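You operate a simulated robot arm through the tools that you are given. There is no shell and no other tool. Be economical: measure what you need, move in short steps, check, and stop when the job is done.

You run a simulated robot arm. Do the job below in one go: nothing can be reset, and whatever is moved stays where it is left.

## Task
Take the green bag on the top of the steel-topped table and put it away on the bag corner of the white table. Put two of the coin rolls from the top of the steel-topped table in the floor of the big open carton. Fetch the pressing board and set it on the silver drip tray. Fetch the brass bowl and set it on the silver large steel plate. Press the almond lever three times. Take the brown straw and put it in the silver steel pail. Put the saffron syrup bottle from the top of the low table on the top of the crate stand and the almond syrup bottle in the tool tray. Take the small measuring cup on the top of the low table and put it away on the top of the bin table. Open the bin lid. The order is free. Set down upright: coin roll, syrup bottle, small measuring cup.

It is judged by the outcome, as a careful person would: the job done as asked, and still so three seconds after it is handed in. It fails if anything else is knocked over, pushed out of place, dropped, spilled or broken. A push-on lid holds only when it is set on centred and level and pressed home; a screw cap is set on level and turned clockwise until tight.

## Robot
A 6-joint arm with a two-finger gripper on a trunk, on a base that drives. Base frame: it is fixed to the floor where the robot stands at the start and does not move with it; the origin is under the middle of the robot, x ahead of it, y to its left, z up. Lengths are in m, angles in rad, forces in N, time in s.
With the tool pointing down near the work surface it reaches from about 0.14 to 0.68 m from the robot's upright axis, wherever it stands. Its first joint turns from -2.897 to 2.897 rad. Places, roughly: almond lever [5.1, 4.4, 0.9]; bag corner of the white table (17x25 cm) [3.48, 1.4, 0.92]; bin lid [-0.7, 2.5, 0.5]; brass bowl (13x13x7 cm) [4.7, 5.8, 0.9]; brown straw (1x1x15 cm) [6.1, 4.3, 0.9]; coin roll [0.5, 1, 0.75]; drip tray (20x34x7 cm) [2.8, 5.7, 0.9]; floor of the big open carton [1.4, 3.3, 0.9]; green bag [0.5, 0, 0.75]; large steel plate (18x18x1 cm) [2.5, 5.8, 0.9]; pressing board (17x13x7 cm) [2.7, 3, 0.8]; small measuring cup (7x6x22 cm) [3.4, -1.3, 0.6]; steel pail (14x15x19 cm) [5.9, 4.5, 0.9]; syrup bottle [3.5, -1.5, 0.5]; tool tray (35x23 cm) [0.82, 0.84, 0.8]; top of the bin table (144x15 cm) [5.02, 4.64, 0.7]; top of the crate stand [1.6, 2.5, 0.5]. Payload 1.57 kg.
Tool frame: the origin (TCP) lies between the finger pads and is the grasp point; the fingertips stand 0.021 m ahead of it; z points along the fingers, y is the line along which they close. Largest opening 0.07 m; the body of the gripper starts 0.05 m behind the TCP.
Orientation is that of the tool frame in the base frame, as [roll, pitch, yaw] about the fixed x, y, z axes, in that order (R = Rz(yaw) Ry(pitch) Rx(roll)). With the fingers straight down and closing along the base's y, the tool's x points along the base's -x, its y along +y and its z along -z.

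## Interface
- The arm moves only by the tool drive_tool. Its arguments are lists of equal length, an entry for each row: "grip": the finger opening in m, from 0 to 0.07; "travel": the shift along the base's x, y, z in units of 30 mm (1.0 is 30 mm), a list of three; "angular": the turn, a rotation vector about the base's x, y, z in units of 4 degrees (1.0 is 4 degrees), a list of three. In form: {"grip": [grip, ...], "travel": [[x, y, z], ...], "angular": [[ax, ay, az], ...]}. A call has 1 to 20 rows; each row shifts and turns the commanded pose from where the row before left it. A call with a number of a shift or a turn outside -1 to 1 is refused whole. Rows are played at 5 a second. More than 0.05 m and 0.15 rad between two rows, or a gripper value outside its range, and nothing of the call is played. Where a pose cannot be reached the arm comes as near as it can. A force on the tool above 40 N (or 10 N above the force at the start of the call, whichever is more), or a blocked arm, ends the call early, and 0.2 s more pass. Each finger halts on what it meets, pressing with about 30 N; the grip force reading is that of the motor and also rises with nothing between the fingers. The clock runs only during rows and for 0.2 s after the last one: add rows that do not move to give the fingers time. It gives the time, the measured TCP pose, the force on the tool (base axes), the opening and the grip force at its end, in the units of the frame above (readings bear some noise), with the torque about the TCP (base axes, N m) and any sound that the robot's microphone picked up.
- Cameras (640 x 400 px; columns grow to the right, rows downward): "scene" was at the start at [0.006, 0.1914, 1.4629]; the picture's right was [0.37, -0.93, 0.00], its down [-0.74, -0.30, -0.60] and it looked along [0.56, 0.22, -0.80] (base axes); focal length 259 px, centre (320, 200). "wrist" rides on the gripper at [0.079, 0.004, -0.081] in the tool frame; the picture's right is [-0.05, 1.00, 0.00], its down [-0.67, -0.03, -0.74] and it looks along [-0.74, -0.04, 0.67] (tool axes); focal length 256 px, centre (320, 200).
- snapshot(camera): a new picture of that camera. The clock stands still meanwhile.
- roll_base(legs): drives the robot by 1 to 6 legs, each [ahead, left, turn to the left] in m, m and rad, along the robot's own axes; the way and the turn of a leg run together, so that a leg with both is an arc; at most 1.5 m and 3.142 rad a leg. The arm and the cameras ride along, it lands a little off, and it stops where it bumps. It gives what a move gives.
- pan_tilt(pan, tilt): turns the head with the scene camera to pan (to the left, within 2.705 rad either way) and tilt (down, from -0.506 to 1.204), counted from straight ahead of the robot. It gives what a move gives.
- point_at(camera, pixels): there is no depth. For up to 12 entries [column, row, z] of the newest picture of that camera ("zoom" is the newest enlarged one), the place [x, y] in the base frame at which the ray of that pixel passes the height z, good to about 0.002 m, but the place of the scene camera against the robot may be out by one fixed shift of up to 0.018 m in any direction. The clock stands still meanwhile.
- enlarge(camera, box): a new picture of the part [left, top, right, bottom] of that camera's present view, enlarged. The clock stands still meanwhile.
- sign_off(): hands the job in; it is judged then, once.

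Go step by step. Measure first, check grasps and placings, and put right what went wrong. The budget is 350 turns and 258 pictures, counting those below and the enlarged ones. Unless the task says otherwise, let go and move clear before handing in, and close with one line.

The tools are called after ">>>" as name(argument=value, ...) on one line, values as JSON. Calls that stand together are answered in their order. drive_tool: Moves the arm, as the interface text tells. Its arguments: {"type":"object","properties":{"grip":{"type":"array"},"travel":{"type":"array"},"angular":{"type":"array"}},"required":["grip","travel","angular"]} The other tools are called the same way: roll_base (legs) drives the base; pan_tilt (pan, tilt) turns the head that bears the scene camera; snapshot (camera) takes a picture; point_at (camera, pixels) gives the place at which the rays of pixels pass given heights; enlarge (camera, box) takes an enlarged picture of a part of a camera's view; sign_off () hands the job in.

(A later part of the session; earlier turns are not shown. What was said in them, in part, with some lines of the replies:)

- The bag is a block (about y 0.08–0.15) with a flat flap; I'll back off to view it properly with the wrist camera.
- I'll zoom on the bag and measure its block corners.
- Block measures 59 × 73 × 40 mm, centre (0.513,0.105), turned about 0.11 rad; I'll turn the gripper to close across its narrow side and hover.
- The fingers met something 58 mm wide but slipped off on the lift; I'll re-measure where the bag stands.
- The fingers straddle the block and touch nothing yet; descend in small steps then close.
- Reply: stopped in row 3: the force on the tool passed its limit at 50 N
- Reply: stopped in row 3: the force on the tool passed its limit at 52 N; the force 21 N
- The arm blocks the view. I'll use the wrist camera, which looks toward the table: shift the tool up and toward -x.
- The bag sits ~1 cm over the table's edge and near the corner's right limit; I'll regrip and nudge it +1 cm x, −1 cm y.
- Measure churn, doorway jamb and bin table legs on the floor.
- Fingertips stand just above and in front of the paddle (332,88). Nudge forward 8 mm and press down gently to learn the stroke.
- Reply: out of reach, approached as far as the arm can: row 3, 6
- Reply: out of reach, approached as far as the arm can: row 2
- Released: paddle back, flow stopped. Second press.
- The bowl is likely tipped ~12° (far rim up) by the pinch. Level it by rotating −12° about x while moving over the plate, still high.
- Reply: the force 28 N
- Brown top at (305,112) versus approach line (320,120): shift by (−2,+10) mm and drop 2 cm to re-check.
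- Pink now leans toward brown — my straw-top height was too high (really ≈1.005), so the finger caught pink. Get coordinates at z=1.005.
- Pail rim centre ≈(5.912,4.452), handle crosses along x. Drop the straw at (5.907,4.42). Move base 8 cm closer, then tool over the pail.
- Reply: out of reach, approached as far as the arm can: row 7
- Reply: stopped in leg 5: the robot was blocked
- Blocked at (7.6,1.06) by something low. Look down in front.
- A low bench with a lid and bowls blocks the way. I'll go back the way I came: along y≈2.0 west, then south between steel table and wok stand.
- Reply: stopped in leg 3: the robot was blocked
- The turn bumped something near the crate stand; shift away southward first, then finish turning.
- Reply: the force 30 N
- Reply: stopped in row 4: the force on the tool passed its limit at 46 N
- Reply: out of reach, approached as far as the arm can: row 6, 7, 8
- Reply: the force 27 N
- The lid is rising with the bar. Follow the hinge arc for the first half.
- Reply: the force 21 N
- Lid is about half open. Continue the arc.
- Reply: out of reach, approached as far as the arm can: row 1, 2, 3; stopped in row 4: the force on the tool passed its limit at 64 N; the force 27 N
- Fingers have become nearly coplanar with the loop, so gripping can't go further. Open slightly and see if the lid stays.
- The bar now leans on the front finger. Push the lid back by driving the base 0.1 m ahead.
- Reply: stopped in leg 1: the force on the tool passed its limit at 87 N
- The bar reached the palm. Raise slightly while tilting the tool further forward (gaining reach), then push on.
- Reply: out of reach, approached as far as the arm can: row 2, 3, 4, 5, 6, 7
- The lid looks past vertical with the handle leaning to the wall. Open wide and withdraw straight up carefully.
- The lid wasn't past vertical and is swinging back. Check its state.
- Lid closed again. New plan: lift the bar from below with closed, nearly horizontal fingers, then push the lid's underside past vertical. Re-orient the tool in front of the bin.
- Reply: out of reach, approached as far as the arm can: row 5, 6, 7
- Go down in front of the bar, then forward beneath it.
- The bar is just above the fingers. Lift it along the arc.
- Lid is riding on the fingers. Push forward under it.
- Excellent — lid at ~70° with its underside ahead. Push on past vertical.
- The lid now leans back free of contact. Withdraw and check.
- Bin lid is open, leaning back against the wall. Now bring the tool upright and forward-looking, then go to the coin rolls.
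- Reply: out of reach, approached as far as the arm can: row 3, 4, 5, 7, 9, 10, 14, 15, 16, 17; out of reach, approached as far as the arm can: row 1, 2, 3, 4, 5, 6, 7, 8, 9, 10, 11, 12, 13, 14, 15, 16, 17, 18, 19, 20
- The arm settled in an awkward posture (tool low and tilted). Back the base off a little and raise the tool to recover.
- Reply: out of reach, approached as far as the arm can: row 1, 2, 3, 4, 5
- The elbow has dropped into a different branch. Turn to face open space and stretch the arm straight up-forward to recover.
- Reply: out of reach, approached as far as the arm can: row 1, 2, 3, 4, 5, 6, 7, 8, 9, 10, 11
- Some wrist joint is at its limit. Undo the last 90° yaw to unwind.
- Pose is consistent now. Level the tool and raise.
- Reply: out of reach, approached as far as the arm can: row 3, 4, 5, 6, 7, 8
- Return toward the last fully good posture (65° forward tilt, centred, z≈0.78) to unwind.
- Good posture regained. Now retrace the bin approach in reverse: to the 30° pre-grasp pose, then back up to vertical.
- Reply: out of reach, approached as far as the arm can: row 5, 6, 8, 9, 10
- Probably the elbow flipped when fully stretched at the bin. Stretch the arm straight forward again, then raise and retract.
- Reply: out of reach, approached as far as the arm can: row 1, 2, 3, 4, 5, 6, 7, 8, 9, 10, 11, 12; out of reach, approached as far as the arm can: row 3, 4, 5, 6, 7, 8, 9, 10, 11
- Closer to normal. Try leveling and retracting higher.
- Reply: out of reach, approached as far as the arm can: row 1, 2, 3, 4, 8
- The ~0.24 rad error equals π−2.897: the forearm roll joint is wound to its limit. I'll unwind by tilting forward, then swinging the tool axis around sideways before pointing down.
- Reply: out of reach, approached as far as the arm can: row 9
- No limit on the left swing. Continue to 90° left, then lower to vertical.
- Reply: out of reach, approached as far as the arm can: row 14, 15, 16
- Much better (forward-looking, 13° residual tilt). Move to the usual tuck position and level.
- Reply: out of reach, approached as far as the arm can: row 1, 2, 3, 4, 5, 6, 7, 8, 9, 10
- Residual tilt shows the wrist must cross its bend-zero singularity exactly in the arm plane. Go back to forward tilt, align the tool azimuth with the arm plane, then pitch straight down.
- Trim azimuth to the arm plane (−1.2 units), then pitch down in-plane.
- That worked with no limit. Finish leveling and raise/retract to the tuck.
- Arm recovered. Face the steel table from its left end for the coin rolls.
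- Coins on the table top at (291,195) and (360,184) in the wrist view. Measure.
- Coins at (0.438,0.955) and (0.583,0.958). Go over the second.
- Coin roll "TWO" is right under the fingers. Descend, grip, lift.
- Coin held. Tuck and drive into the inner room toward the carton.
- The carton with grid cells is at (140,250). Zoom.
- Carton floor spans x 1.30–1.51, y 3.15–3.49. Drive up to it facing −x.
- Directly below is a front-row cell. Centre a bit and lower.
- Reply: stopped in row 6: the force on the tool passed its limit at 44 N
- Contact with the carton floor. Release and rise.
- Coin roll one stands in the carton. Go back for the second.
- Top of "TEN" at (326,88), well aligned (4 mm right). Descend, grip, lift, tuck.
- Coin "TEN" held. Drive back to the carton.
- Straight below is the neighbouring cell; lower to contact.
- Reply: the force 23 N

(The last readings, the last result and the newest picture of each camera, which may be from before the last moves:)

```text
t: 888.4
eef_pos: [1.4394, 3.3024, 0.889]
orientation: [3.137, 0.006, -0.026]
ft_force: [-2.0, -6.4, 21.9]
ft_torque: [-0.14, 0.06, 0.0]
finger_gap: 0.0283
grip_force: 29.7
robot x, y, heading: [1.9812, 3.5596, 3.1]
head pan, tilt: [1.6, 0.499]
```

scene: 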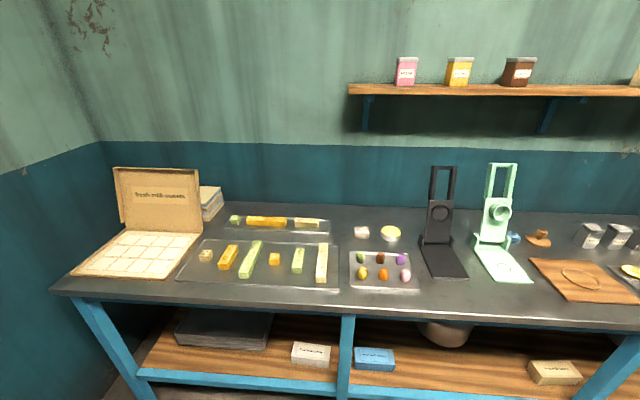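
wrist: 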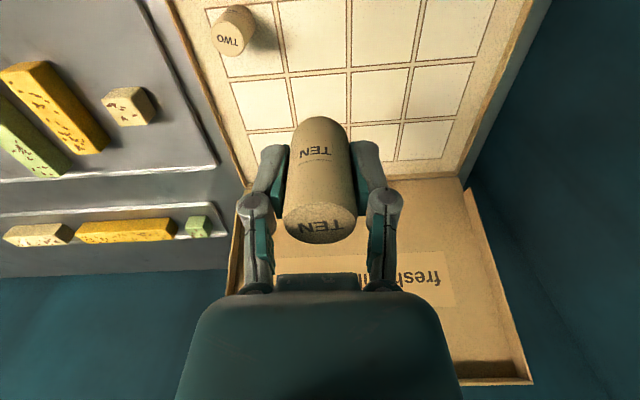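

>>> drive_tool(grip=[0, 0.02, 0.042, 0.042, 0.042, 0.042, 0.042, 0.042, 0.042, 0.042, 0.042], travel=[[0, 0, 0.06], [0, 0, 0], [0, 0, 0], [0, 0, 0], [0, 0, 0.5], [0, 0, 0.9], [0, 0, 0.9], [0, 0, 0.9], [0, 0, 1], [0.5, 0.2, 1], [0.9, 0.5, 1]], angular=[[0, 0, 0], [0, 0, 0], [0, 0, 0], [0, 0, 0], [0, 0, 0], [0, 0, 0], [0, 0, 0], [0, 0, 0], [0, 0, 0], [0, 0, 0], [0, 0, 0]])

>>> snapshot(camera="wrist")

```text
t: 890.8
eef_pos: [1.4826, 3.327, 1.078]
orientation: [3.138, -0.002, -0.027]
ft_force: [0.2, -0.2, -0.1]
ft_torque: [0.0, -0.01, 0.01]
finger_gap: 0.042
grip_force: 0.0
robot x, y, heading: [1.9863, 3.5639, 3.106]
head pan, tilt: [1.6, 0.499]
```

```text
55 pictures are left
```

wrist: 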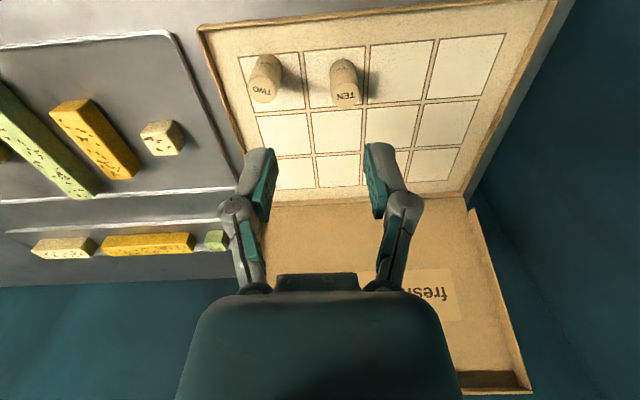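

Both coin rolls stand upright in the carton. Now the almond bottle on the low table.

>>> drive_tool(grip=[0.05, 0.05, 0.05, 0.05, 0.05, 0.05, 0.05], travel=[[0.8, 1, 0.1], [0.8, 1, 0.1], [0.9, 1, 0], [0.9, 1, 0], [0.9, 1, 0], [0.9, 1, 0], [0.9, 1, 0]], angular=[[0, 0, 0], [0, 0, 0], [0, 0, 0], [0, 0, 0], [0, 0, 0], [0, 0, 0], [0, 0, 0]])

>>> roll_base(legs=[[0, -0.52, 0], [0, 0, -1.53], [0, -1.2, 0], [0, -1.17, 0], [0, 0, -1.55], [0, 0, -1.55]])

```text
t: 892.4
eef_pos: [1.6663, 3.5374, 1.0825]
orientation: [3.14, 0.003, -0.025]
ft_force: [-0.6, 0.4, 0.6]
ft_torque: [0.02, -0.03, 0.02]
finger_gap: 0.05
grip_force: 0.1
robot x, y, heading: [1.9879, 3.5612, 3.105]
head pan, tilt: [1.6, 0.499]
```

```text
t: 918.1
eef_pos: [4.4365, 3.6313, 1.082]
orientation: [3.139, 0.004, 1.636]
ft_force: [0.2, 0.1, -0.1]
ft_torque: [0.04, 0.02, -0.02]
finger_gap: 0.05
grip_force: 0.1
robot x, y, heading: [4.3867, 3.9446, -1.515]
head pan, tilt: [1.6, 0.499]
```

>>> roll_base(legs=[[0, 0, -0.055], [1.0, 0, 0], [1.02, 0, 0], [0, 0, -1.57], [1.3, 0, 0], [1.25, 0.05, 0]])

```text
t: 944.3
eef_pos: [1.5643, 1.7223, 1.0823]
orientation: [3.138, 0.001, 0.07]
ft_force: [0.6, 0.0, 1.0]
ft_torque: [0.01, -0.01, 0.02]
finger_gap: 0.0499
grip_force: 0.1
robot x, y, heading: [1.8762, 1.7746, -3.087]
head pan, tilt: [1.6, 0.499]
```

>>> roll_base(legs=[[0.18, 0, 0], [0, 0, 1.52], [1.3, 0, 0], [1.2, 0, 0]])

>>> pan_tilt(pan=1.5, tilt=0.5)

>>> snapshot(camera="scene")

```text
t: 961.1
eef_pos: [1.7538, -0.9951, 1.0817]
orientation: [3.138, 0.002, 1.575]
ft_force: [-0.3, 0.5, 0.0]
ft_torque: [0.02, 0.01, 0.01]
finger_gap: 0.0502
grip_force: 0.0
robot x, y, heading: [1.7188, -0.6805, -1.58]
head pan, tilt: [1.6, 0.499]
```

```text
t: 961.7
eef_pos: [1.7555, -0.9941, 1.0824]
orientation: [3.137, 0.003, 1.577]
ft_force: [-0.4, 0.6, 0.1]
ft_torque: [0.02, -0.05, 0.0]
finger_gap: 0.0499
grip_force: 0.1
robot x, y, heading: [1.7193, -0.6812, -1.576]
head pan, tilt: [1.499, 0.499]
```

```text
54 pictures are left
```

scene: 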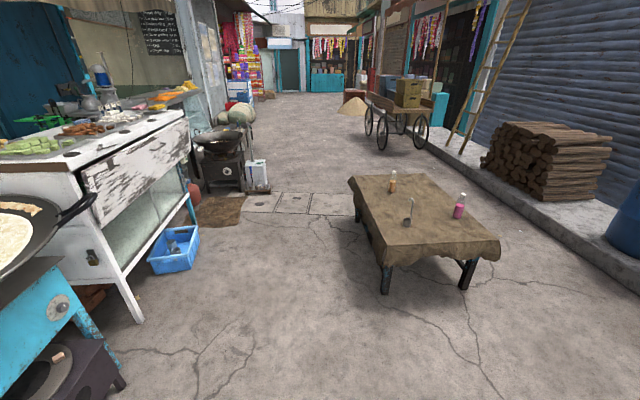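

>>> point_at(camera="scene", pixels=[[200, 262, 0], [270, 192, 0], [385, 292, 0], [358, 220, 0], [348, 180, 0.48], [375, 258, 0.48], [392, 192, 0.49], [240, 223, 0]])

```text
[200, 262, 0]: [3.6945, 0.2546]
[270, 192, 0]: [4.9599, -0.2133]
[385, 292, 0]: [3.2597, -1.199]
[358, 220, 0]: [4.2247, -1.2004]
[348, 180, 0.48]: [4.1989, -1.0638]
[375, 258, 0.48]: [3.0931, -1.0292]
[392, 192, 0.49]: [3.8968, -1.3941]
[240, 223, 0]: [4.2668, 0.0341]
```

Corridor is clear. Strafe to x≈3.9 north of the table.

>>> roll_base(legs=[[0, 1.1, 0], [0, 1.08, 0.0]])

>>> drive_tool(grip=[0.055, 0.055, 0.055, 0.055, 0.055, 0.055, 0.055, 0.055, 0.055, 0.055], travel=[[0, -0.7, -0.9], [0, -0.7, -0.9], [0, -0.7, -0.9], [0, -0.7, -0.9], [0, -0.7, -0.9], [0, -0.7, -0.9], [0, -0.7, -0.9], [0, -0.7, -0.9], [0, -0.7, -0.9], [0, 0, 0]], angular=[[0, 0, 0], [0, 0, 0], [0, 0, 0], [0, 0, 0], [0, 0, 0], [0, 0, 0], [0, 0, 0], [0, 0, 0], [0, 0, 0], [0, 0, 0]])

>>> snapshot(camera="wrist")

```text
t: 972.5
eef_pos: [3.9269, -0.9877, 1.0825]
orientation: [3.136, 0.002, 1.565]
ft_force: [-0.4, 0.6, 0.2]
ft_torque: [0.01, -0.02, -0.02]
finger_gap: 0.0499
grip_force: 0.0
robot x, y, heading: [3.8943, -0.6692, -1.593]
head pan, tilt: [1.499, 0.499]
```

```text
t: 974.7
eef_pos: [3.9308, -1.1758, 0.8383]
orientation: [3.138, 0.001, 1.565]
ft_force: [-0.2, 0.5, 0.7]
ft_torque: [0.01, 0.0, -0.01]
finger_gap: 0.0551
grip_force: 0.0
robot x, y, heading: [3.8985, -0.6758, -1.589]
head pan, tilt: [1.499, 0.499]
```

```text
53 pictures are left
```

wrist: 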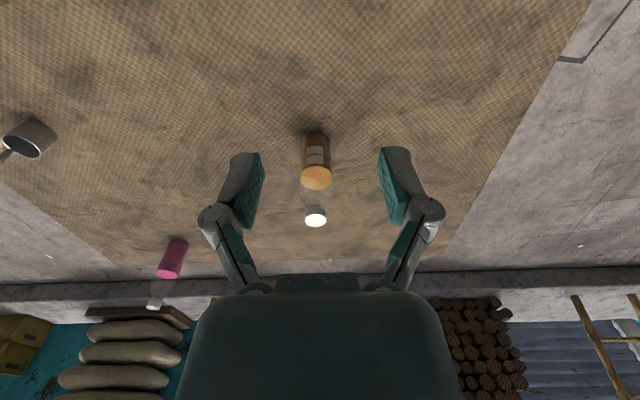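

>>> point_at(camera="wrist", pixels=[[316, 216, 0.69], [315, 138, 0.49], [38, 150, 0.5]])

>>> enlarge(camera="wrist", box=[270, 110, 370, 240])

```text
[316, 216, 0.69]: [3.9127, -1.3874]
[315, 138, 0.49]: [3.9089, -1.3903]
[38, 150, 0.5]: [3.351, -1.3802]
```

```text
3.08 times, centred on (320, 175) of wrist
```

zoom: 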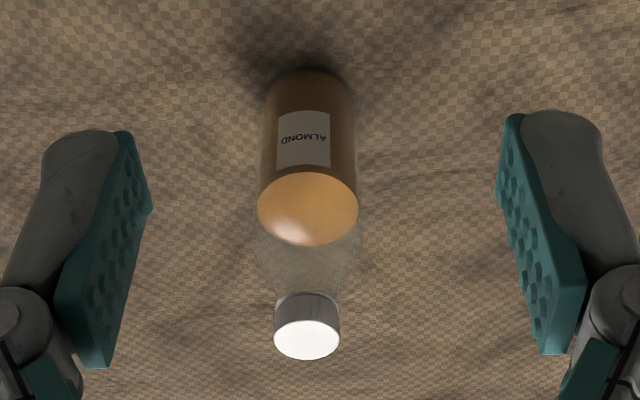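

ALMOND confirmed, cap ≈(3.912,−1.39). Move base 5 cm closer and hover for a check.

>>> roll_base(legs=[[0.05, 0, 0]])

>>> drive_tool(grip=[0.055, 0.055, 0.055, 0.055, 0.055, 0.055, 0.055], travel=[[-0.1, -0.8, -0.3], [-0.1, -0.8, -0.3], [-0.1, -0.8, -0.3], [-0.1, -0.8, -0.4], [-0.1, -0.8, -0.4], [-0.1, -0.2, -0.4], [0, 0, 0]], angular=[[0, 0, 0], [0, 0, 0], [0, 0, 0], [0, 0, 0], [0, 0, 0], [0, 0, 0], [0, 0, 0]])

>>> snapshot(camera="wrist")

```text
t: 975.6
eef_pos: [3.9301, -1.2277, 0.8384]
orientation: [3.137, 0.001, 1.567]
ft_force: [0.5, -0.1, 0.4]
ft_torque: [-0.01, -0.01, -0.01]
finger_gap: 0.055
grip_force: 0.1
robot x, y, heading: [3.8961, -0.725, -1.589]
head pan, tilt: [1.499, 0.499]
```

```text
t: 977.2
eef_pos: [3.9131, -1.3531, 0.7769]
orientation: [3.137, 0.001, 1.566]
ft_force: [-0.1, -0.1, 0.4]
ft_torque: [0.0, -0.01, 0.02]
finger_gap: 0.055
grip_force: 0.1
robot x, y, heading: [3.8952, -0.719, -1.588]
head pan, tilt: [1.499, 0.499]
```

```text
51 pictures are left
```

wrist: 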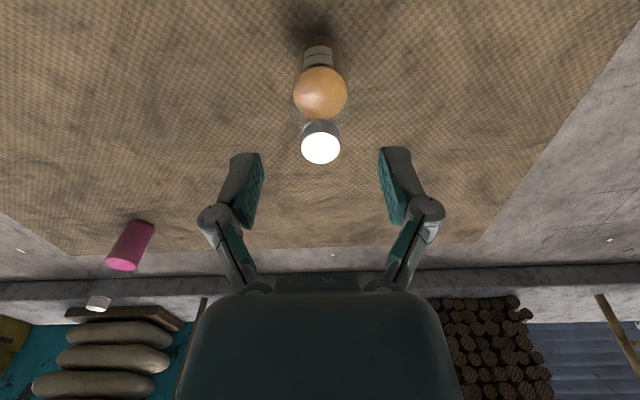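

>>> drive_tool(grip=[0.055, 0.055, 0.055], travel=[[0, -0.8, 0], [0, -0.85, 0], [0, 0, 0]], angular=[[0, 0, 0], [0, 0, 0], [0, 0, 0]])

>>> snapshot(camera="wrist")

```text
t: 978.0
eef_pos: [3.9135, -1.4038, 0.7798]
orientation: [3.139, 0.002, 1.565]
ft_force: [0.6, -0.6, -1.1]
ft_torque: [0.01, -0.04, -0.01]
finger_gap: 0.0551
grip_force: 0.1
robot x, y, heading: [3.8901, -0.7236, -1.587]
head pan, tilt: [1.499, 0.499]
```

```text
50 pictures are left
```

wrist: 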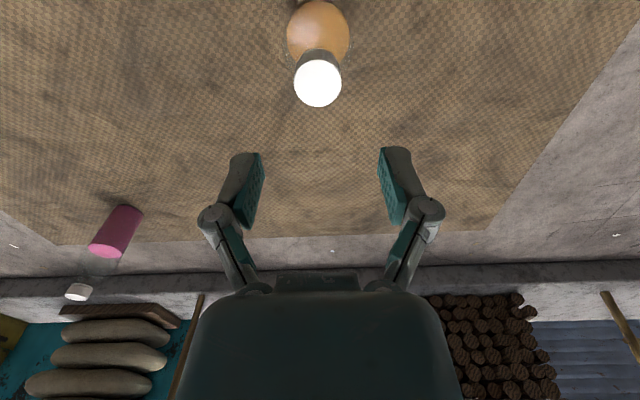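

Nearly above; shift +6 mm, descend, grip and lift.

>>> drive_tool(grip=[0.055, 0.055, 0.055, 0.055, 0.055, 0.0, 0.0, 0.0, 0.0], travel=[[0, 0.2, -0.8], [0, 0, -0.8], [0, 0, -0.9], [0, 0, -0.8], [0, 0, 0], [0, 0, 0], [0, 0, 0], [0, 0, 0], [0, 0, 0]], angular=[[0, 0, 0], [0, 0, 0], [0, 0, 0], [0, 0, 0], [0, 0, 0], [0, 0, 0], [0, 0, 0], [0, 0, 0], [0, 0, 0]])

>>> drive_tool(grip=[0, 0, 0, 0, 0, 0, 0, 0], travel=[[0, 0, 0.2], [0, 0, 0.3], [0, 0, 0.6], [0, 0, 0.9], [0, 0, 0.9], [0, 0, 0.9], [0, 0, 0.9], [0, 0, 0.9]], angular=[[0, 0, 0], [0, 0, 0], [0, 0, 0], [0, 0, 0], [0, 0, 0], [0, 0, 0], [0, 0, 0], [0, 0, 0]])

>>> snapshot(camera="wrist")

```text
t: 980.0
eef_pos: [3.9118, -1.3981, 0.6808]
orientation: [3.137, 0.005, 1.565]
ft_force: [-3.9, 1.2, 25.1]
ft_torque: [-0.32, 0.09, -0.06]
finger_gap: 0.0319
grip_force: 30.2
robot x, y, heading: [3.8953, -0.7196, -1.585]
head pan, tilt: [1.499, 0.499]
```

```text
t: 981.8
eef_pos: [3.9103, -1.3974, 0.8476]
orientation: [3.139, 0.0, 1.565]
ft_force: [-0.9, -0.4, -4.0]
ft_torque: [0.06, -0.01, 0.0]
finger_gap: 0.0296
grip_force: 30.4
robot x, y, heading: [3.8951, -0.7203, -1.593]
head pan, tilt: [1.499, 0.499]
```

```text
49 pictures are left
```

wrist: 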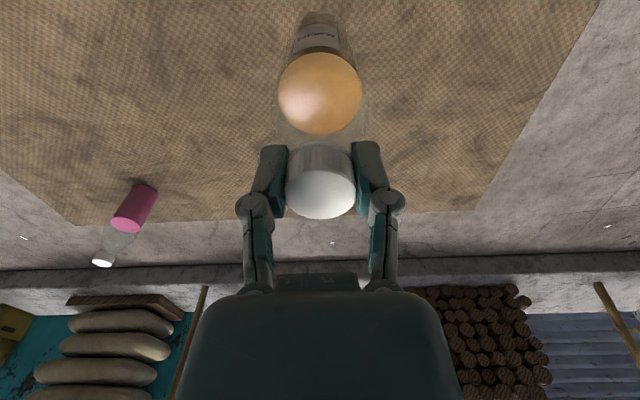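

Almond bottle lifted. Tuck and drive to the east side of the steel table by the tool tray.

>>> drive_tool(grip=[0, 0, 0, 0, 0, 0, 0, 0, 0, 0, 0, 0], travel=[[0, 0.9, 0.75], [0, 0.9, 0.75], [0, 1, 0.75], [0, 1, 0.75], [0, 1, 0.75], [0, 1, 0.75], [0, 1, 0.75], [0, 1, 0.75], [0, 1, 0.75], [0, 1, 0.75], [0, 1, 0.75], [0, 1, 0]], angular=[[0, 0, 0], [0, 0, 0], [0, 0, 0], [0, 0, 0], [0, 0, 0], [0, 0, 0], [0, 0, 0], [0, 0, 0], [0, 0, 0], [0, 0, 0], [0, 0, 0], [0, 0, 0]])

>>> roll_base(legs=[[0, -1.2, 0], [0, -1.15, 0], [-0.8, 0, 0], [-0.78, 0, 0.02], [0, 0, -1.57]])

>>> pan_tilt(pan=0.0, tilt=0.9)

>>> snapshot(camera="scene")

```text
t: 984.4
eef_pos: [3.9096, -1.0432, 1.0927]
orientation: [3.137, 0.001, 1.569]
ft_force: [0.1, 1.1, -4.0]
ft_torque: [0.02, 0.02, 0.01]
finger_gap: 0.0299
grip_force: 30.1
robot x, y, heading: [3.898, -0.7232, -1.591]
head pan, tilt: [1.499, 0.499]
```

```text
t: 1007.6
eef_pos: [1.2405, 0.8699, 1.0929]
orientation: [3.139, 0.003, 0.031]
ft_force: [-0.3, 0.0, -3.7]
ft_torque: [0.0, 0.01, 0.01]
finger_gap: 0.0294
grip_force: 30.3
robot x, y, heading: [1.5597, 0.8994, -3.123]
head pan, tilt: [1.499, 0.499]
```

```text
t: 1009.2
eef_pos: [1.2401, 0.8692, 1.093]
orientation: [3.138, 0.002, 0.031]
ft_force: [0.5, 0.3, -4.0]
ft_torque: [0.0, 0.01, -0.03]
finger_gap: 0.0293
grip_force: 29.7
robot x, y, heading: [1.5619, 0.8985, -3.126]
head pan, tilt: [0.0, 0.901]
```

```text
48 pictures are left
```

scene: 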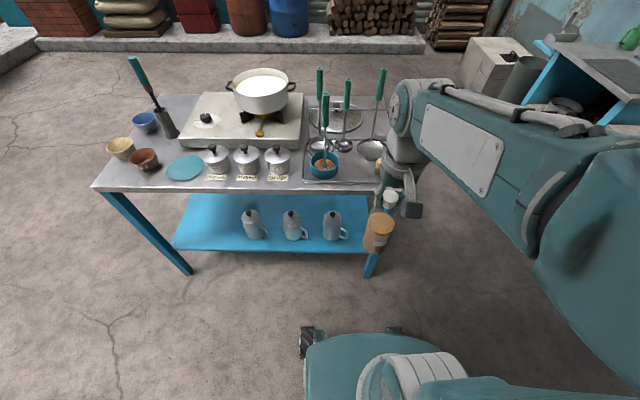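

>>> enlarge(camera="scene", box=[290, 110, 410, 200])

```text
4.44 times, centred on (350, 155) of scene
```

zoom: 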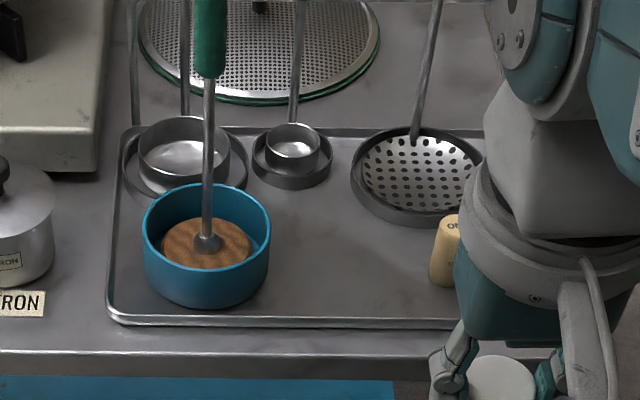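

Free spot in the tray at zoom (345,262) between the blue bowl and the coin roll. Measure.

>>> point_at(camera="zoom", pixels=[[345, 262, 0.8], [207, 245, 0.82], [270, 290, 0.8], [440, 285, 0.8], [300, 185, 0.8], [345, 318, 0.8], [430, 215, 0.8], [210, 80, 1.0], [295, 50, 1.0]])

```text
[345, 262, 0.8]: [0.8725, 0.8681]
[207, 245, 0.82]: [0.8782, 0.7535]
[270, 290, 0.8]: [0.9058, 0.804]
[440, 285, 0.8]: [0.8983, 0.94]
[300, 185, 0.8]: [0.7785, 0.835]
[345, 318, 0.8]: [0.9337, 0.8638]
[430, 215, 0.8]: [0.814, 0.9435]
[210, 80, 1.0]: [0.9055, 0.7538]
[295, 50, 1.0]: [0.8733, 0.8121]
```

Target (0.868,0.868) has ~2.5 cm clearance all round. Move in and lower.

>>> roll_base(legs=[[0.1, 0, 0]])

>>> drive_tool(grip=[0, 0, 0, 0, 0, 0, 0, 0, 0, 0, 0], travel=[[-0.9, 0, 0.2], [-0.9, 0, 0], [-0.9, 0, 0], [-0.9, 0, 0], [-0.9, 0, 0], [-0.9, 0, 0], [-0.9, 0, 0], [-0.9, 0, 0], [-0.9, 0, 0], [-0.9, 0, 0], [0, 0, 0]], angular=[[0, 0, 0], [0, 0, 0], [0, 0, 0], [0, 0, 0], [0, 0, 0], [0, 0, 0], [0, 0, 0], [0, 0, 0], [0, 0, 0], [0, 0, 0], [0, 0, 0]])

>>> snapshot(camera="wrist")

>>> enlarge(camera="scene", box=[280, 120, 440, 240])

```text
t: 1010.3
eef_pos: [1.1404, 0.8667, 1.0944]
orientation: [3.139, 0.002, 0.031]
ft_force: [0.2, -0.5, -3.6]
ft_torque: [0.01, -0.04, -0.02]
finger_gap: 0.0292
grip_force: 29.6
robot x, y, heading: [1.4618, 0.8955, -3.125]
head pan, tilt: [0.0, 0.901]
```

```text
t: 1012.7
eef_pos: [0.8701, 0.8696, 1.1012]
orientation: [3.138, 0.0, 0.031]
ft_force: [0.2, -0.3, -3.5]
ft_torque: [0.0, -0.02, -0.01]
finger_gap: 0.0293
grip_force: 29.7
robot x, y, heading: [1.4598, 0.9007, -3.126]
head pan, tilt: [0.0, 0.901]
```

```text
46 pictures are left
```

wrist: 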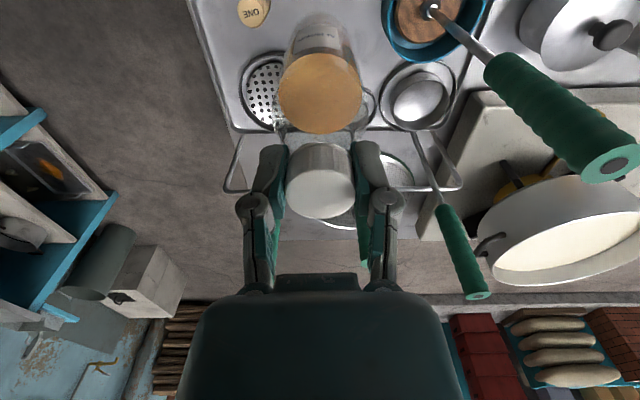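

```text
3.33 times, centred on (360, 180) of scene
```

zoom: 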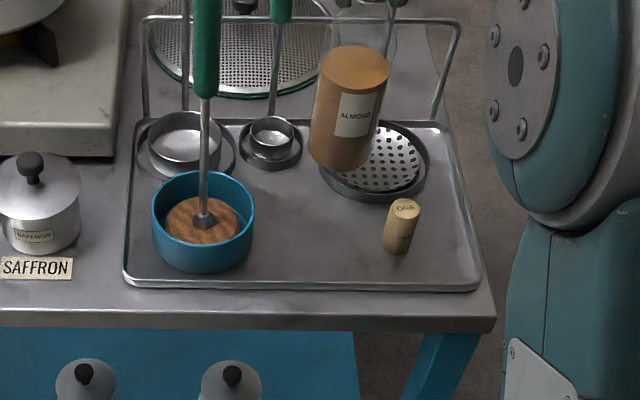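

The bottle is over the free spot. Lower it.

>>> drive_tool(grip=[0, 0, 0, 0, 0, 0], travel=[[0, 0, -0.7], [0, 0, -0.7], [0, 0, -0.7], [0, 0, -0.5], [0, 0, -0.2], [0, 0, 0]], angular=[[0, 0, 0], [0, 0, 0], [0, 0, 0], [0, 0, 0], [0, 0, 0], [0, 0, 0]])

>>> enlarge(camera="scene", box=[280, 120, 440, 240])

```text
t: 1014.1
eef_pos: [0.8692, 0.8687, 1.0151]
orientation: [3.138, 0.002, 0.032]
ft_force: [0.5, -0.3, -4.3]
ft_torque: [0.02, 0.01, 0.0]
finger_gap: 0.0291
grip_force: 30.3
robot x, y, heading: [1.4572, 0.8919, -3.125]
head pan, tilt: [0.0, 0.901]
```

```text
3.33 times, centred on (360, 180) of scene
```

zoom: 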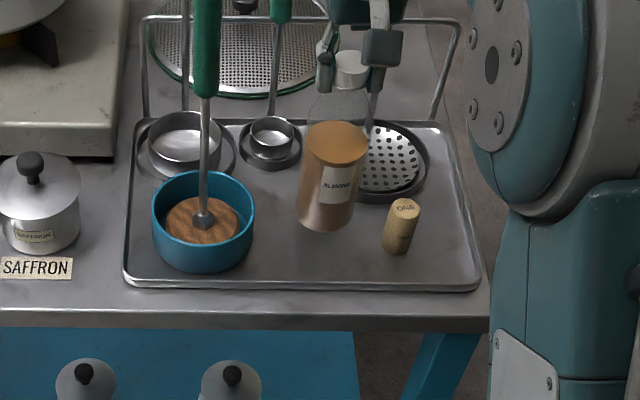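

>>> drive_tool(grip=[0, 0, 0, 0, 0, 0, 0, 0, 0, 0, 0], travel=[[0, 0, -0.13], [0, 0, -0.13], [0, 0, -0.13], [0, 0, -0.13], [0, 0, -0.13], [0, 0, -0.13], [0, 0, -0.13], [0, 0, -0.13], [0, 0, -0.13], [0, 0, -0.13], [0, 0, 0]], angular=[[0, 0, 0], [0, 0, 0], [0, 0, 0], [0, 0, 0], [0, 0, 0], [0, 0, 0], [0, 0, 0], [0, 0, 0], [0, 0, 0], [0, 0, 0], [0, 0, 0]])

```text
t: 1016.1
eef_pos: [0.8661, 0.8668, 0.9889]
orientation: [3.139, 0.016, 0.032]
ft_force: [4.3, 0.0, 9.1]
ft_torque: [-0.04, -0.63, 0.05]
finger_gap: 0.0297
grip_force: 30.0
robot x, y, heading: [1.462, 0.8953, -3.12]
head pan, tilt: [0.0, 0.901]
stopped in row 10: the force on the tool passed its limit at 44 N (the readings are from after the stop); the commanded pose is now the measured one
```

Contact. Release, rise and check.

>>> drive_tool(grip=[0, 0.02, 0.045, 0.045, 0.045, 0.045, 0.045, 0.045, 0.045], travel=[[0, 0, 0.07], [0, 0, 0], [0, 0, 0], [0, 0, 0], [0, 0, 0.5], [0, 0, 0.9], [0, 0, 0.9], [0, 0, 0.9], [0.9, 0, 0.5]], angular=[[0, 0, 0], [0, 0, 0], [0, 0, 0], [0, 0, 0], [0, 0, 0], [0, 0, 0], [0, 0, 0], [0, 0, 0], [0, 0, 0]])

>>> enlarge(camera="scene", box=[280, 120, 440, 240])

```text
t: 1018.1
eef_pos: [0.8948, 0.8662, 1.1014]
orientation: [3.138, 0.015, 0.032]
ft_force: [-0.4, 0.4, -0.4]
ft_torque: [-0.01, -0.01, 0.02]
finger_gap: 0.0453
grip_force: 0.1
robot x, y, heading: [1.4632, 0.8981, -3.123]
head pan, tilt: [0.0, 0.901]
```

```text
3.33 times, centred on (360, 180) of scene
```

zoom: 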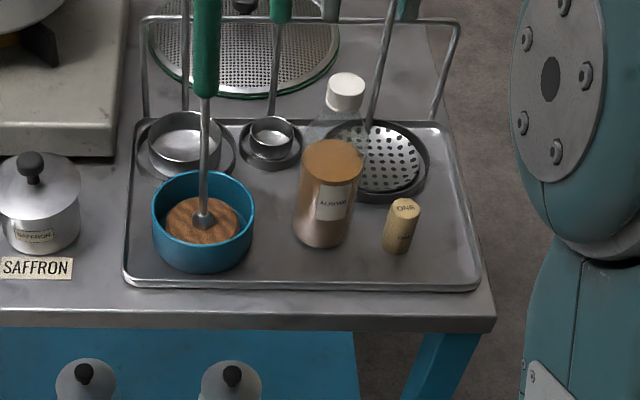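

Almond bottle stands upright in the tool tray. Last: the measuring cup. Tuck and drive to the low table's west side.

>>> drive_tool(grip=[0.05, 0.05, 0.05, 0.05, 0.05, 0.05, 0.05, 0.05, 0.05], travel=[[0.9, 0, 0], [0.9, 0, 0], [0.9, 0, 0], [0.9, 0, 0], [0.9, 0, 0], [0.9, 0, 0], [0.9, 0, 0], [0.9, 0, 0], [0.9, 0, 0]], angular=[[0, 0, 0], [0, 0, 0], [0, 0, 0], [0, 0, 0], [0, 0, 0], [0, 0, 0], [0, 0, 0], [0, 0, 0], [0, -0.2, 0]])

>>> roll_base(legs=[[-0.15, 0, 0], [0, 0, 1.55], [1.2, 0, 0], [1.12, 0, 0], [0, 0, 1.57], [1.15, 0, 0]])

>>> snapshot(camera="wrist")

```text
t: 1020.1
eef_pos: [1.1362, 0.8669, 1.1011]
orientation: [3.14, 0.001, 0.032]
ft_force: [-0.3, -0.8, -0.9]
ft_torque: [-0.01, -0.04, 0.01]
finger_gap: 0.0499
grip_force: 0.1
robot x, y, heading: [1.4624, 0.8943, -3.123]
head pan, tilt: [0.0, 0.901]
```

```text
t: 1045.6
eef_pos: [3.1084, -1.3587, 1.1004]
orientation: [3.138, 0.0, -3.105]
ft_force: [-0.1, 0.1, -0.2]
ft_torque: [0.01, 0.0, -0.04]
finger_gap: 0.0498
grip_force: 0.1
robot x, y, heading: [2.7819, -1.388, 0.029]
head pan, tilt: [0.0, 0.901]
```

```text
42 pictures are left
```

wrist: 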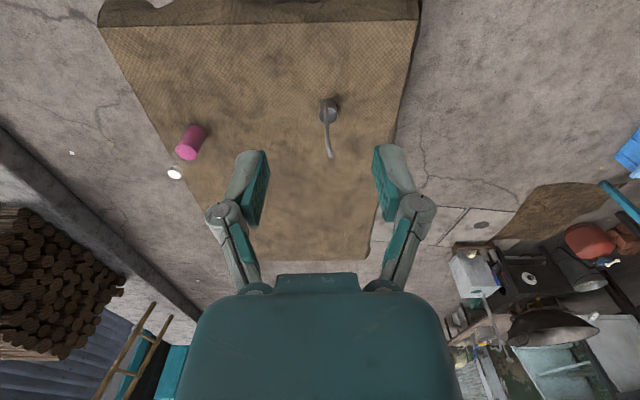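

Cup at (328,108) with its tall hooked handle. Move lower for a closer view.

>>> point_at(camera="wrist", pixels=[[328, 112, 0.52], [331, 150, 0.7], [331, 156, 0.7]])

>>> drive_tool(grip=[0.05, 0.05, 0.05, 0.05, 0.05, 0.05, 0.05, 0.05], travel=[[0.5, 0, -0.8], [0.5, 0, -0.8], [0.5, 0, -0.8], [0.5, 0, -0.8], [0.5, 0, -0.8], [0.5, 0, -0.8], [0.5, 0, -0.8], [0, 0, 0]], angular=[[0, 0, 0], [0, 0, 0], [0, 0, 0], [0, 0, 0], [0, 0, 0], [0, 0, 0], [0, 0, 0], [0, 0, 0]])

>>> snapshot(camera="wrist")

```text
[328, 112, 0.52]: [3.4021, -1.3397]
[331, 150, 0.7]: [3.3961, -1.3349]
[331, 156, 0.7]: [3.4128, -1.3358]
```

```text
t: 1047.4
eef_pos: [3.2148, -1.3587, 0.9314]
orientation: [3.138, 0.001, -3.107]
ft_force: [0.1, 0.0, -0.5]
ft_torque: [0.0, 0.02, 0.02]
finger_gap: 0.0503
grip_force: 0.1
robot x, y, heading: [2.7831, -1.3879, 0.023]
head pan, tilt: [0.0, 0.901]
```

```text
41 pictures are left
```

wrist: 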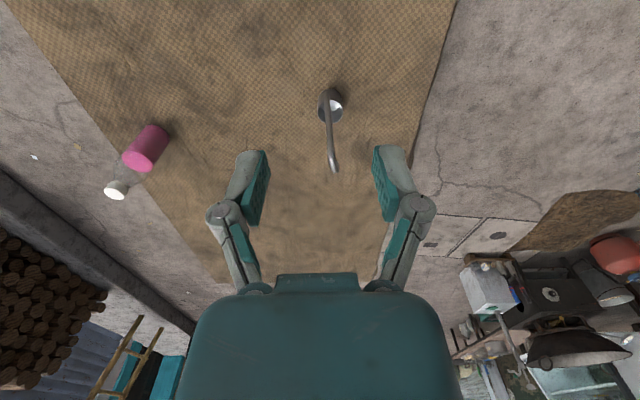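

>>> enlarge(camera="wrist", box=[280, 70, 390, 190])

>>> point_at(camera="wrist", pixels=[[330, 108, 0.53], [330, 160, 0.7], [336, 168, 0.68], [327, 120, 0.55], [330, 160, 0.68], [330, 160, 0.72]])

```text
3.33 times, centred on (335, 130) of wrist
```

zoom: 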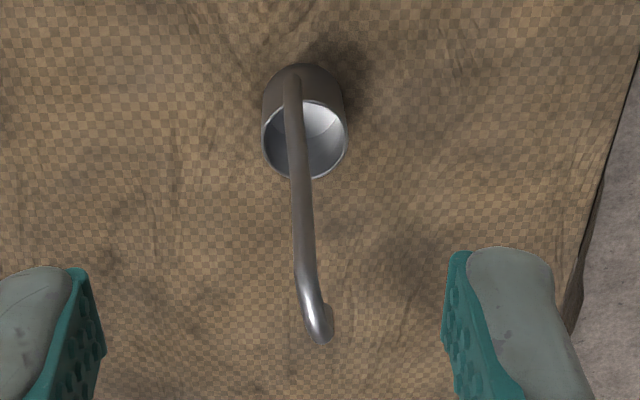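

```text
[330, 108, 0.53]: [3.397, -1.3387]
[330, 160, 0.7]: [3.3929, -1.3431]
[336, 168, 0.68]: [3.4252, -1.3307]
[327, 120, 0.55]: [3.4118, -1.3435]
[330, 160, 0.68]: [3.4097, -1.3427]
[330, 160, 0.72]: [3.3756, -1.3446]
```

Handle rod rises near (3.378,−1.343) to z≈0.715. Move above it and check.

>>> drive_tool(grip=[0.05, 0.05, 0.05, 0.05, 0.05, 0.05, 0.05], travel=[[0.9, 0.1, -0.5], [0.9, 0.1, -0.6], [0.9, 0.1, -0.6], [0.9, 0.1, -0.6], [0.9, 0.1, -0.6], [0.9, 0, -0.6], [0, 0, 0]], angular=[[0, 0, 0], [0, 0, 0], [0, 0, 0], [0, 0, 0], [0, 0, 0], [0, 0, 0], [0, 0, 0]])

>>> snapshot(camera="wrist")

```text
t: 1049.0
eef_pos: [3.3765, -1.3429, 0.827]
orientation: [3.138, 0.0, -3.106]
ft_force: [-0.1, -0.2, 0.3]
ft_torque: [0.02, 0.01, 0.0]
finger_gap: 0.0501
grip_force: 0.0
robot x, y, heading: [2.7826, -1.3853, 0.023]
head pan, tilt: [0.0, 0.901]
```

```text
39 pictures are left
```

wrist: 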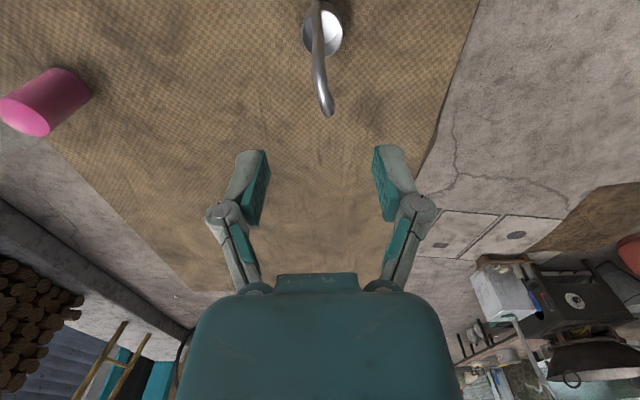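

The rod is directly below. Descend, grip, lift.

>>> drive_tool(grip=[0.05, 0.05, 0.05, 0.05, 0.05, 0.05, 0.05, 0.0, 0.0, 0.0, 0.0], travel=[[0, -0.05, -0.9], [0, 0, -0.9], [0, 0, -0.9], [0, 0, -0.9], [0, 0, -0.9], [0, 0, -0.5], [0, 0, 0], [0, 0, 0], [0, 0, 0], [0, 0, 0], [0, 0, 0]], angular=[[0, 0, 0], [0, 0, 0], [0, 0, 0], [0, 0, 0], [0, 0, 0], [0, 0, 0], [0, 0, 0], [0, 0, 0], [0, 0, 0], [0, 0, 0], [0, 0, 0]])

>>> snapshot(camera="wrist")

```text
t: 1051.4
eef_pos: [3.3752, -1.3443, 0.6774]
orientation: [3.139, 0.002, -3.107]
ft_force: [0.6, 0.1, 5.6]
ft_torque: [-0.01, -0.29, -0.01]
finger_gap: 0.0102
grip_force: 29.1
robot x, y, heading: [2.7843, -1.3905, 0.023]
head pan, tilt: [0.0, 0.901]
```

```text
38 pictures are left
```

wrist: 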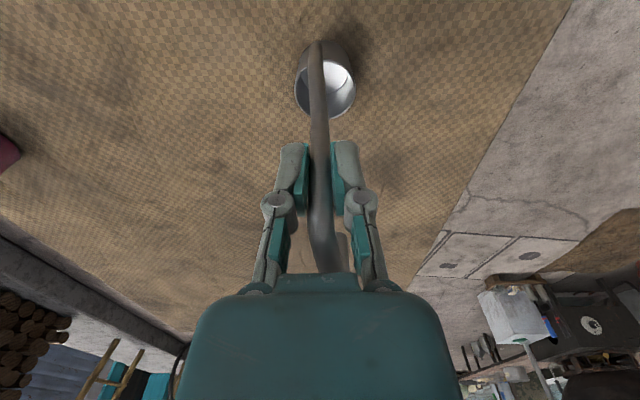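

Rod gripped (10 mm). Lift and tuck.

>>> drive_tool(grip=[0, 0, 0, 0, 0, 0, 0, 0, 0, 0, 0, 0, 0, 0, 0, 0], travel=[[0, 0, 0.3], [0, 0, 0.6], [0, 0, 0.9], [0, 0, 0.9], [0, 0, 0.9], [0, 0, 0.9], [0, 0, 0.9], [-0.5, 0, 0.9], [-0.9, 0, 0.9], [-0.9, 0, 0.9], [-0.9, 0, 0.9], [-0.9, 0, 0.9], [-0.9, 0, 0.9], [-0.9, 0, 0.9], [-0.9, 0, 0.9], [-0.9, 0, 0.9]], angular=[[0, 0, 0], [0, 0, 0], [0, 0, 0], [0, 0, 0], [0, 0, 0], [0, 0, 0], [0, 0, 0], [0, 0, 0], [0, 0, 0], [0, 0, 0], [0, 0, 0], [0, 0, 0], [0, 0, 0], [0, 0, 0], [0, 0, 0], [0, 0, 0]])

>>> snapshot(camera="wrist")

```text
t: 1054.8
eef_pos: [3.1413, -1.3431, 1.0801]
orientation: [3.137, 0.0, -3.105]
ft_force: [0.3, 0.2, -0.4]
ft_torque: [0.0, 0.02, -0.02]
finger_gap: 0.0101
grip_force: 29.9
robot x, y, heading: [2.7821, -1.3852, 0.021]
head pan, tilt: [0.0, 0.901]
```

```text
37 pictures are left
```

wrist: 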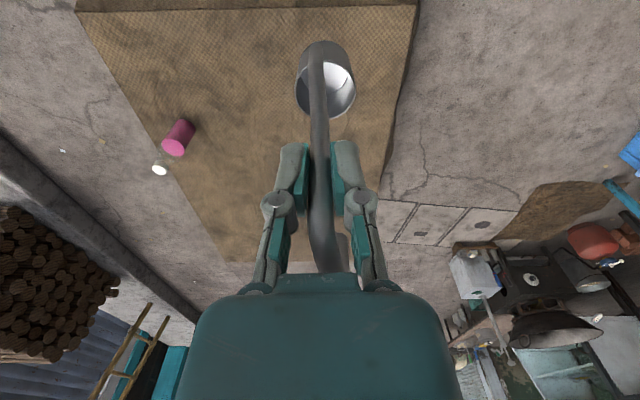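

Cup held upright. Drive back toward the inner room.

>>> roll_base(legs=[[-1.08, 0, 0], [0, 0, 1.55], [1.1, 0, 0], [1.1, 0, 0], [0.92, 0, 0], [0, 0, -1.57]])

```text
t: 1082.8
eef_pos: [2.0068, 1.7347, 1.0794]
orientation: [3.138, 0.001, -3.127]
ft_force: [-1.0, 0.0, -0.3]
ft_torque: [-0.05, 0.04, -0.01]
finger_gap: 0.01
grip_force: 30.3
robot x, y, heading: [1.6476, 1.6968, 0.0]
head pan, tilt: [0.0, 0.901]
```

>>> roll_base(legs=[[1.35, 0.27, 0], [1.36, 0.03, 0], [0, 0, 1.57], [1.4, 0, 0], [1.4, 0, 0], [0, 0, -1.57]])

>>> pan_tilt(pan=0.0, tilt=0.6)

>>> snapshot(camera="scene")

```text
t: 1117.2
eef_pos: [4.6546, 4.864, 1.081]
orientation: [3.139, 0.002, 3.111]
ft_force: [0.3, -0.9, -0.5]
ft_torque: [0.03, 0.02, 0.0]
finger_gap: 0.01
grip_force: 30.0
robot x, y, heading: [4.2968, 4.8449, -0.042]
head pan, tilt: [0.0, 0.901]
```

```text
t: 1118.0
eef_pos: [4.655, 4.8642, 1.0803]
orientation: [3.139, 0.002, 3.11]
ft_force: [-0.1, -0.1, -1.6]
ft_torque: [0.02, -0.01, -0.01]
finger_gap: 0.0099
grip_force: 30.4
robot x, y, heading: [4.2942, 4.8406, -0.044]
head pan, tilt: [0.0, 0.6]
```

```text
36 pictures are left
```

scene: 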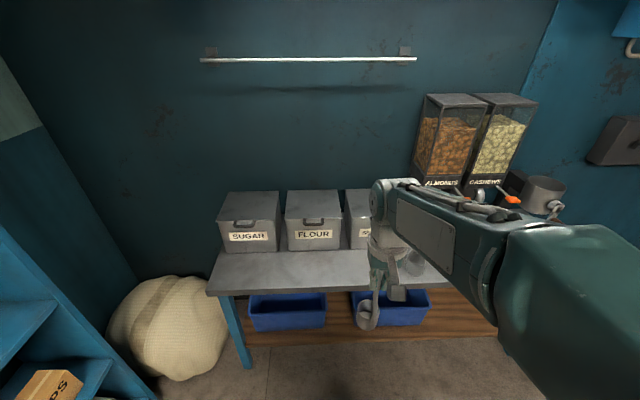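

Free strip in front of the boxes. Measure.

>>> point_at(camera="scene", pixels=[[300, 291, 0.78], [315, 250, 0.8], [310, 270, 0.8], [208, 290, 0.78], [385, 300, 0.78], [345, 265, 0.8], [233, 253, 0.8], [250, 367, 0]])

>>> drive_tool(grip=[0, 0, 0, 0, 0, 0, 0, 0, 0, 0], travel=[[0.9, 0, 0.3], [0.9, 0, 0.3], [0.9, 0, 0], [0.9, 0, 0], [0.9, 0, 0], [0.9, 0, 0], [0.9, 0, 0], [0, 0, 0], [0, 0, 0], [0, 0, 0]], angular=[[0, 0, 0], [0, 0, 0], [0, 0, 0], [0, 0, 0], [0, 0, 0], [0, 0, 0], [0, 0, 0], [0, 0, 0], [0, 0, 0], [0, 0, 0]])

>>> snapshot(camera="wrist")

```text
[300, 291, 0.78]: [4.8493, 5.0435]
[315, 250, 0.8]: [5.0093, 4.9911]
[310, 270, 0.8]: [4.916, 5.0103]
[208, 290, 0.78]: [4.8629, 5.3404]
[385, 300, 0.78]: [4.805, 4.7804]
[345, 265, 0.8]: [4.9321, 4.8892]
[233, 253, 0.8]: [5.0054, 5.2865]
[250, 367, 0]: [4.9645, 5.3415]
```

```text
t: 1120.2
eef_pos: [4.8437, 4.8642, 1.1005]
orientation: [3.138, 0.001, 3.114]
ft_force: [0.9, 0.6, -0.4]
ft_torque: [-0.02, 0.04, -0.01]
finger_gap: 0.0102
grip_force: 30.0
robot x, y, heading: [4.2951, 4.8402, -0.047]
head pan, tilt: [0.0, 0.6]
```

```text
35 pictures are left
```

wrist: 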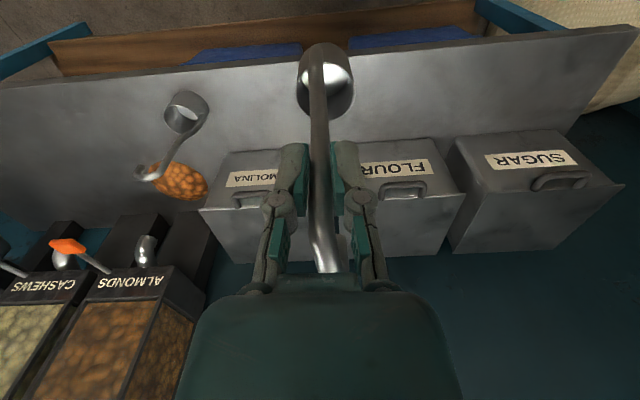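

>>> point_at(camera="wrist", pixels=[[400, 50, 0.74], [400, 50, 0.78], [100, 76, 0.74], [600, 32, 0.74], [375, 147, 0.74], [375, 147, 0.78], [183, 118, 0.78], [450, 160, 0.74], [225, 155, 0.74]])

```text
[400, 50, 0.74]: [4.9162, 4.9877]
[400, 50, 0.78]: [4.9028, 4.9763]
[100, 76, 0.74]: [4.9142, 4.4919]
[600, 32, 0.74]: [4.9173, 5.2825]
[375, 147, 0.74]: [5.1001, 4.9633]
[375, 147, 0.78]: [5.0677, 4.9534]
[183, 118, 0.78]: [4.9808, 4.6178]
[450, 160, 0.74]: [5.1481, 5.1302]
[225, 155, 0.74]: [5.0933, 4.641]
```

Strip: edge x 4.915, boxes from x≈5.09. Target cup centre (5.0,4.86). Move base 0.12 m closer and lower.

>>> roll_base(legs=[[0.12, 0, 0]])

>>> drive_tool(grip=[0, 0, 0, 0, 0, 0, 0, 0], travel=[[0.4, 0, -0.5], [0, 0, -0.8], [0, 0, -0.8], [0, 0, -0.8], [0, 0, -0.8], [0, 0, -0.5], [0, 0, -0.2], [0, 0, 0]], angular=[[0, 0, 0], [0, 0, 0], [0, 0, 0], [0, 0, 0], [0, 0, 0], [0, 0, 0], [0, 0, 0], [0, 0, 0]])

>>> snapshot(camera="wrist")

```text
t: 1121.5
eef_pos: [4.9633, 4.8584, 1.0999]
orientation: [3.138, 0.002, 3.111]
ft_force: [0.6, 1.0, -0.1]
ft_torque: [0.01, 0.05, 0.0]
finger_gap: 0.01
grip_force: 30.0
robot x, y, heading: [4.4155, 4.8424, -0.046]
head pan, tilt: [0.0, 0.6]
```

```text
t: 1123.3
eef_pos: [4.9747, 4.86, 0.97]
orientation: [3.138, 0.001, 3.113]
ft_force: [0.2, 0.1, -0.5]
ft_torque: [-0.03, 0.03, 0.02]
finger_gap: 0.0097
grip_force: 29.5
robot x, y, heading: [4.4129, 4.8354, -0.043]
head pan, tilt: [0.0, 0.6]
```

```text
34 pictures are left
```

wrist: 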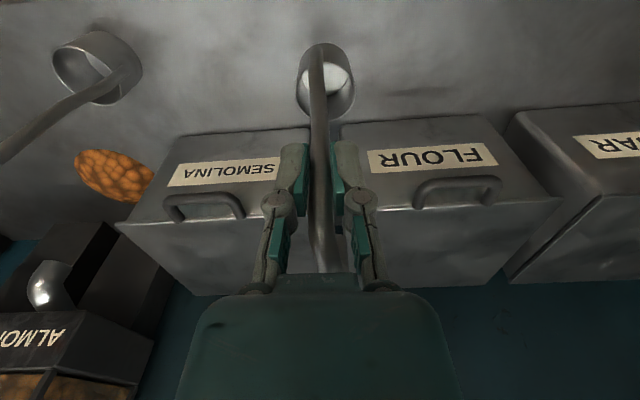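

Cup hovers above the strip. Lower slowly to contact.

>>> drive_tool(grip=[0, 0, 0, 0, 0, 0, 0, 0, 0, 0, 0, 0], travel=[[0, 0, -0.3], [0, 0, -0.2], [0, 0, -0.15], [0, 0, -0.13], [0, 0, -0.13], [0, 0, -0.13], [0, 0, -0.13], [0, 0, -0.13], [0, 0, -0.13], [0, 0, -0.13], [0, 0, -0.13], [0, 0, 0]], angular=[[0, 0, 0], [0, 0, 0], [0, 0, 0], [0, 0, 0], [0, 0, 0], [0, 0, 0], [0, 0, 0], [0, 0, 0], [0, 0, 0], [0, 0, 0], [0, 0, 0], [0, 0, 0]])

```text
t: 1125.9
eef_pos: [4.9758, 4.8587, 0.9173]
orientation: [3.138, 0.002, 3.112]
ft_force: [-0.3, -0.8, -0.6]
ft_torque: [0.01, 0.06, 0.0]
finger_gap: 0.0101
grip_force: 29.9
robot x, y, heading: [4.4175, 4.8375, -0.043]
head pan, tilt: [0.0, 0.6]
```

>>> drive_tool(grip=[0, 0, 0, 0, 0, 0, 0, 0, 0], travel=[[0, 0, -0.1], [0, 0, -0.1], [0, 0, -0.1], [0, 0, -0.1], [0, 0, -0.1], [0, 0, -0.1], [0, 0, -0.1], [0, 0, -0.1], [0, 0, 0]], angular=[[0, 0, 0], [0, 0, 0], [0, 0, 0], [0, 0, 0], [0, 0, 0], [0, 0, 0], [0, 0, 0], [0, 0, 0], [0, 0, 0]])

>>> snapshot(camera="wrist")

```text
t: 1127.9
eef_pos: [4.9749, 4.8605, 0.8929]
orientation: [3.139, 0.002, 3.112]
ft_force: [0.8, 0.6, -1.6]
ft_torque: [-0.02, 0.02, -0.02]
finger_gap: 0.0099
grip_force: 29.6
robot x, y, heading: [4.4126, 4.8401, -0.044]
head pan, tilt: [0.0, 0.6]
```

```text
33 pictures are left
```

wrist: 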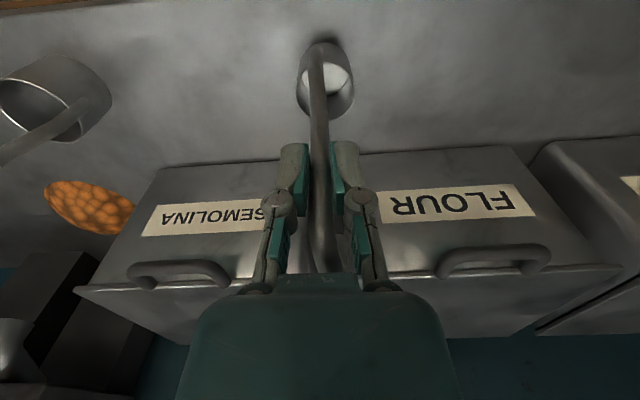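

>>> drive_tool(grip=[0, 0, 0, 0, 0, 0, 0, 0, 0], travel=[[0, 0, -0.1], [0, 0, -0.1], [0, 0, -0.1], [0, 0, -0.1], [0, 0, -0.1], [0, 0, -0.1], [0, 0, -0.1], [0, 0, -0.1], [0, 0, 0]], angular=[[0, 0, 0], [0, 0, 0], [0, 0, 0], [0, 0, 0], [0, 0, 0], [0, 0, 0], [0, 0, 0], [0, 0, 0], [0, 0, 0]])

```text
t: 1129.9
eef_pos: [4.9747, 4.8587, 0.8705]
orientation: [3.14, 0.004, 3.112]
ft_force: [1.7, 0.7, 19.1]
ft_torque: [0.03, -0.37, 0.03]
finger_gap: 0.01
grip_force: 30.1
robot x, y, heading: [4.4184, 4.8378, -0.047]
head pan, tilt: [0.0, 0.6]
```

Contact (19 N). Ease, open, rise straight up.

>>> drive_tool(grip=[0, 0.015, 0.04, 0.04, 0.04, 0.04, 0.04, 0.04, 0.04, 0.04, 0.04, 0.04], travel=[[0, 0, 0.07], [0, 0, 0], [0, 0, 0], [0, 0, 0], [0, 0, 0.5], [0, 0, 0.8], [0, 0, 0.8], [0, 0, 0.8], [0, 0, 0.8], [0, 0, 0.8], [0, 0, 0.8], [-0.9, 0, 0.5]], angular=[[0, 0, 0], [0, 0, 0], [0, 0, 0], [0, 0, 0], [0, 0, 0], [0, 0, 0], [0, 0, 0], [0, 0, 0], [0, 0, 0], [0, 0, 0], [0, 0, 0], [0, 0, 0]])

>>> snapshot(camera="wrist")

```text
t: 1132.5
eef_pos: [4.9496, 4.8586, 1.0433]
orientation: [3.137, -0.001, 3.111]
ft_force: [-0.8, -0.6, -0.5]
ft_torque: [0.0, -0.03, 0.0]
finger_gap: 0.04
grip_force: 0.1
robot x, y, heading: [4.4145, 4.8381, -0.043]
head pan, tilt: [0.0, 0.6]
```

```text
32 pictures are left
```

wrist: 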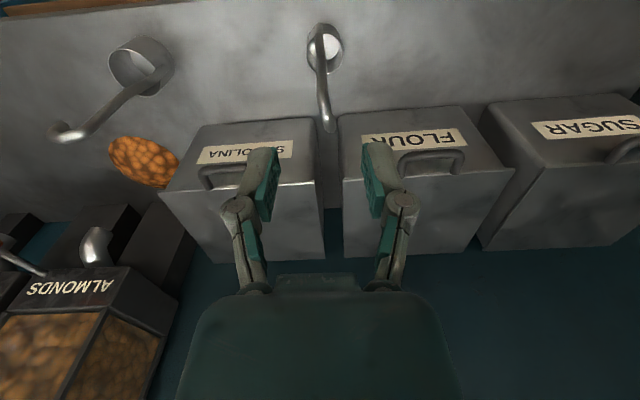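

The measuring cup stands upright on the bin table strip. Retract clear and take one last look.

>>> drive_tool(grip=[0.04, 0.04, 0.04, 0.04, 0.04, 0.04, 0.04, 0.04], travel=[[-0.9, 0, 0.3], [-0.9, 0, 0.3], [-0.9, 0, 0.3], [-0.9, 0, 0], [-0.9, 0, 0], [-0.9, 0, 0], [-0.9, 0, 0], [0, 0, 0]], angular=[[0, 0, 0], [0, 0, 0], [0, 0, 0], [0, 0, 0], [0, 0, 0], [0, 0, 0], [0, 0, 0], [0, 0, 0]])

>>> snapshot(camera="wrist")

```text
t: 1134.3
eef_pos: [4.7591, 4.8586, 1.0731]
orientation: [3.139, 0.003, 3.111]
ft_force: [-0.2, 0.4, -0.2]
ft_torque: [0.03, -0.01, 0.0]
finger_gap: 0.0399
grip_force: 0.1
robot x, y, heading: [4.4117, 4.8368, -0.041]
head pan, tilt: [0.0, 0.6]
```

```text
31 pictures are left
```

wrist: 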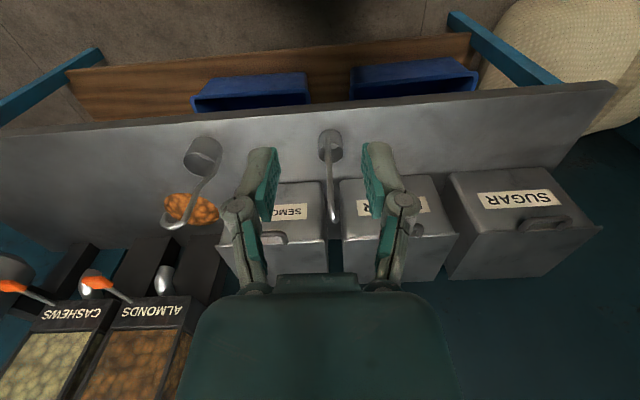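

The cup at (330,145) stands upright beside the other one, and every part of the job has been done and checked. Handing in.

>>> sign_off()

```text
The job is handed in.
```

Every part of the job was carried out and handed in; in passing, the gold bag was nudged about 6 mm, the pink straw was left leaning in its holder, the base bumped a low bench (nothing on it looked moved) and something by the crate stand, and the three presses left a heap of almonds on the bin table.
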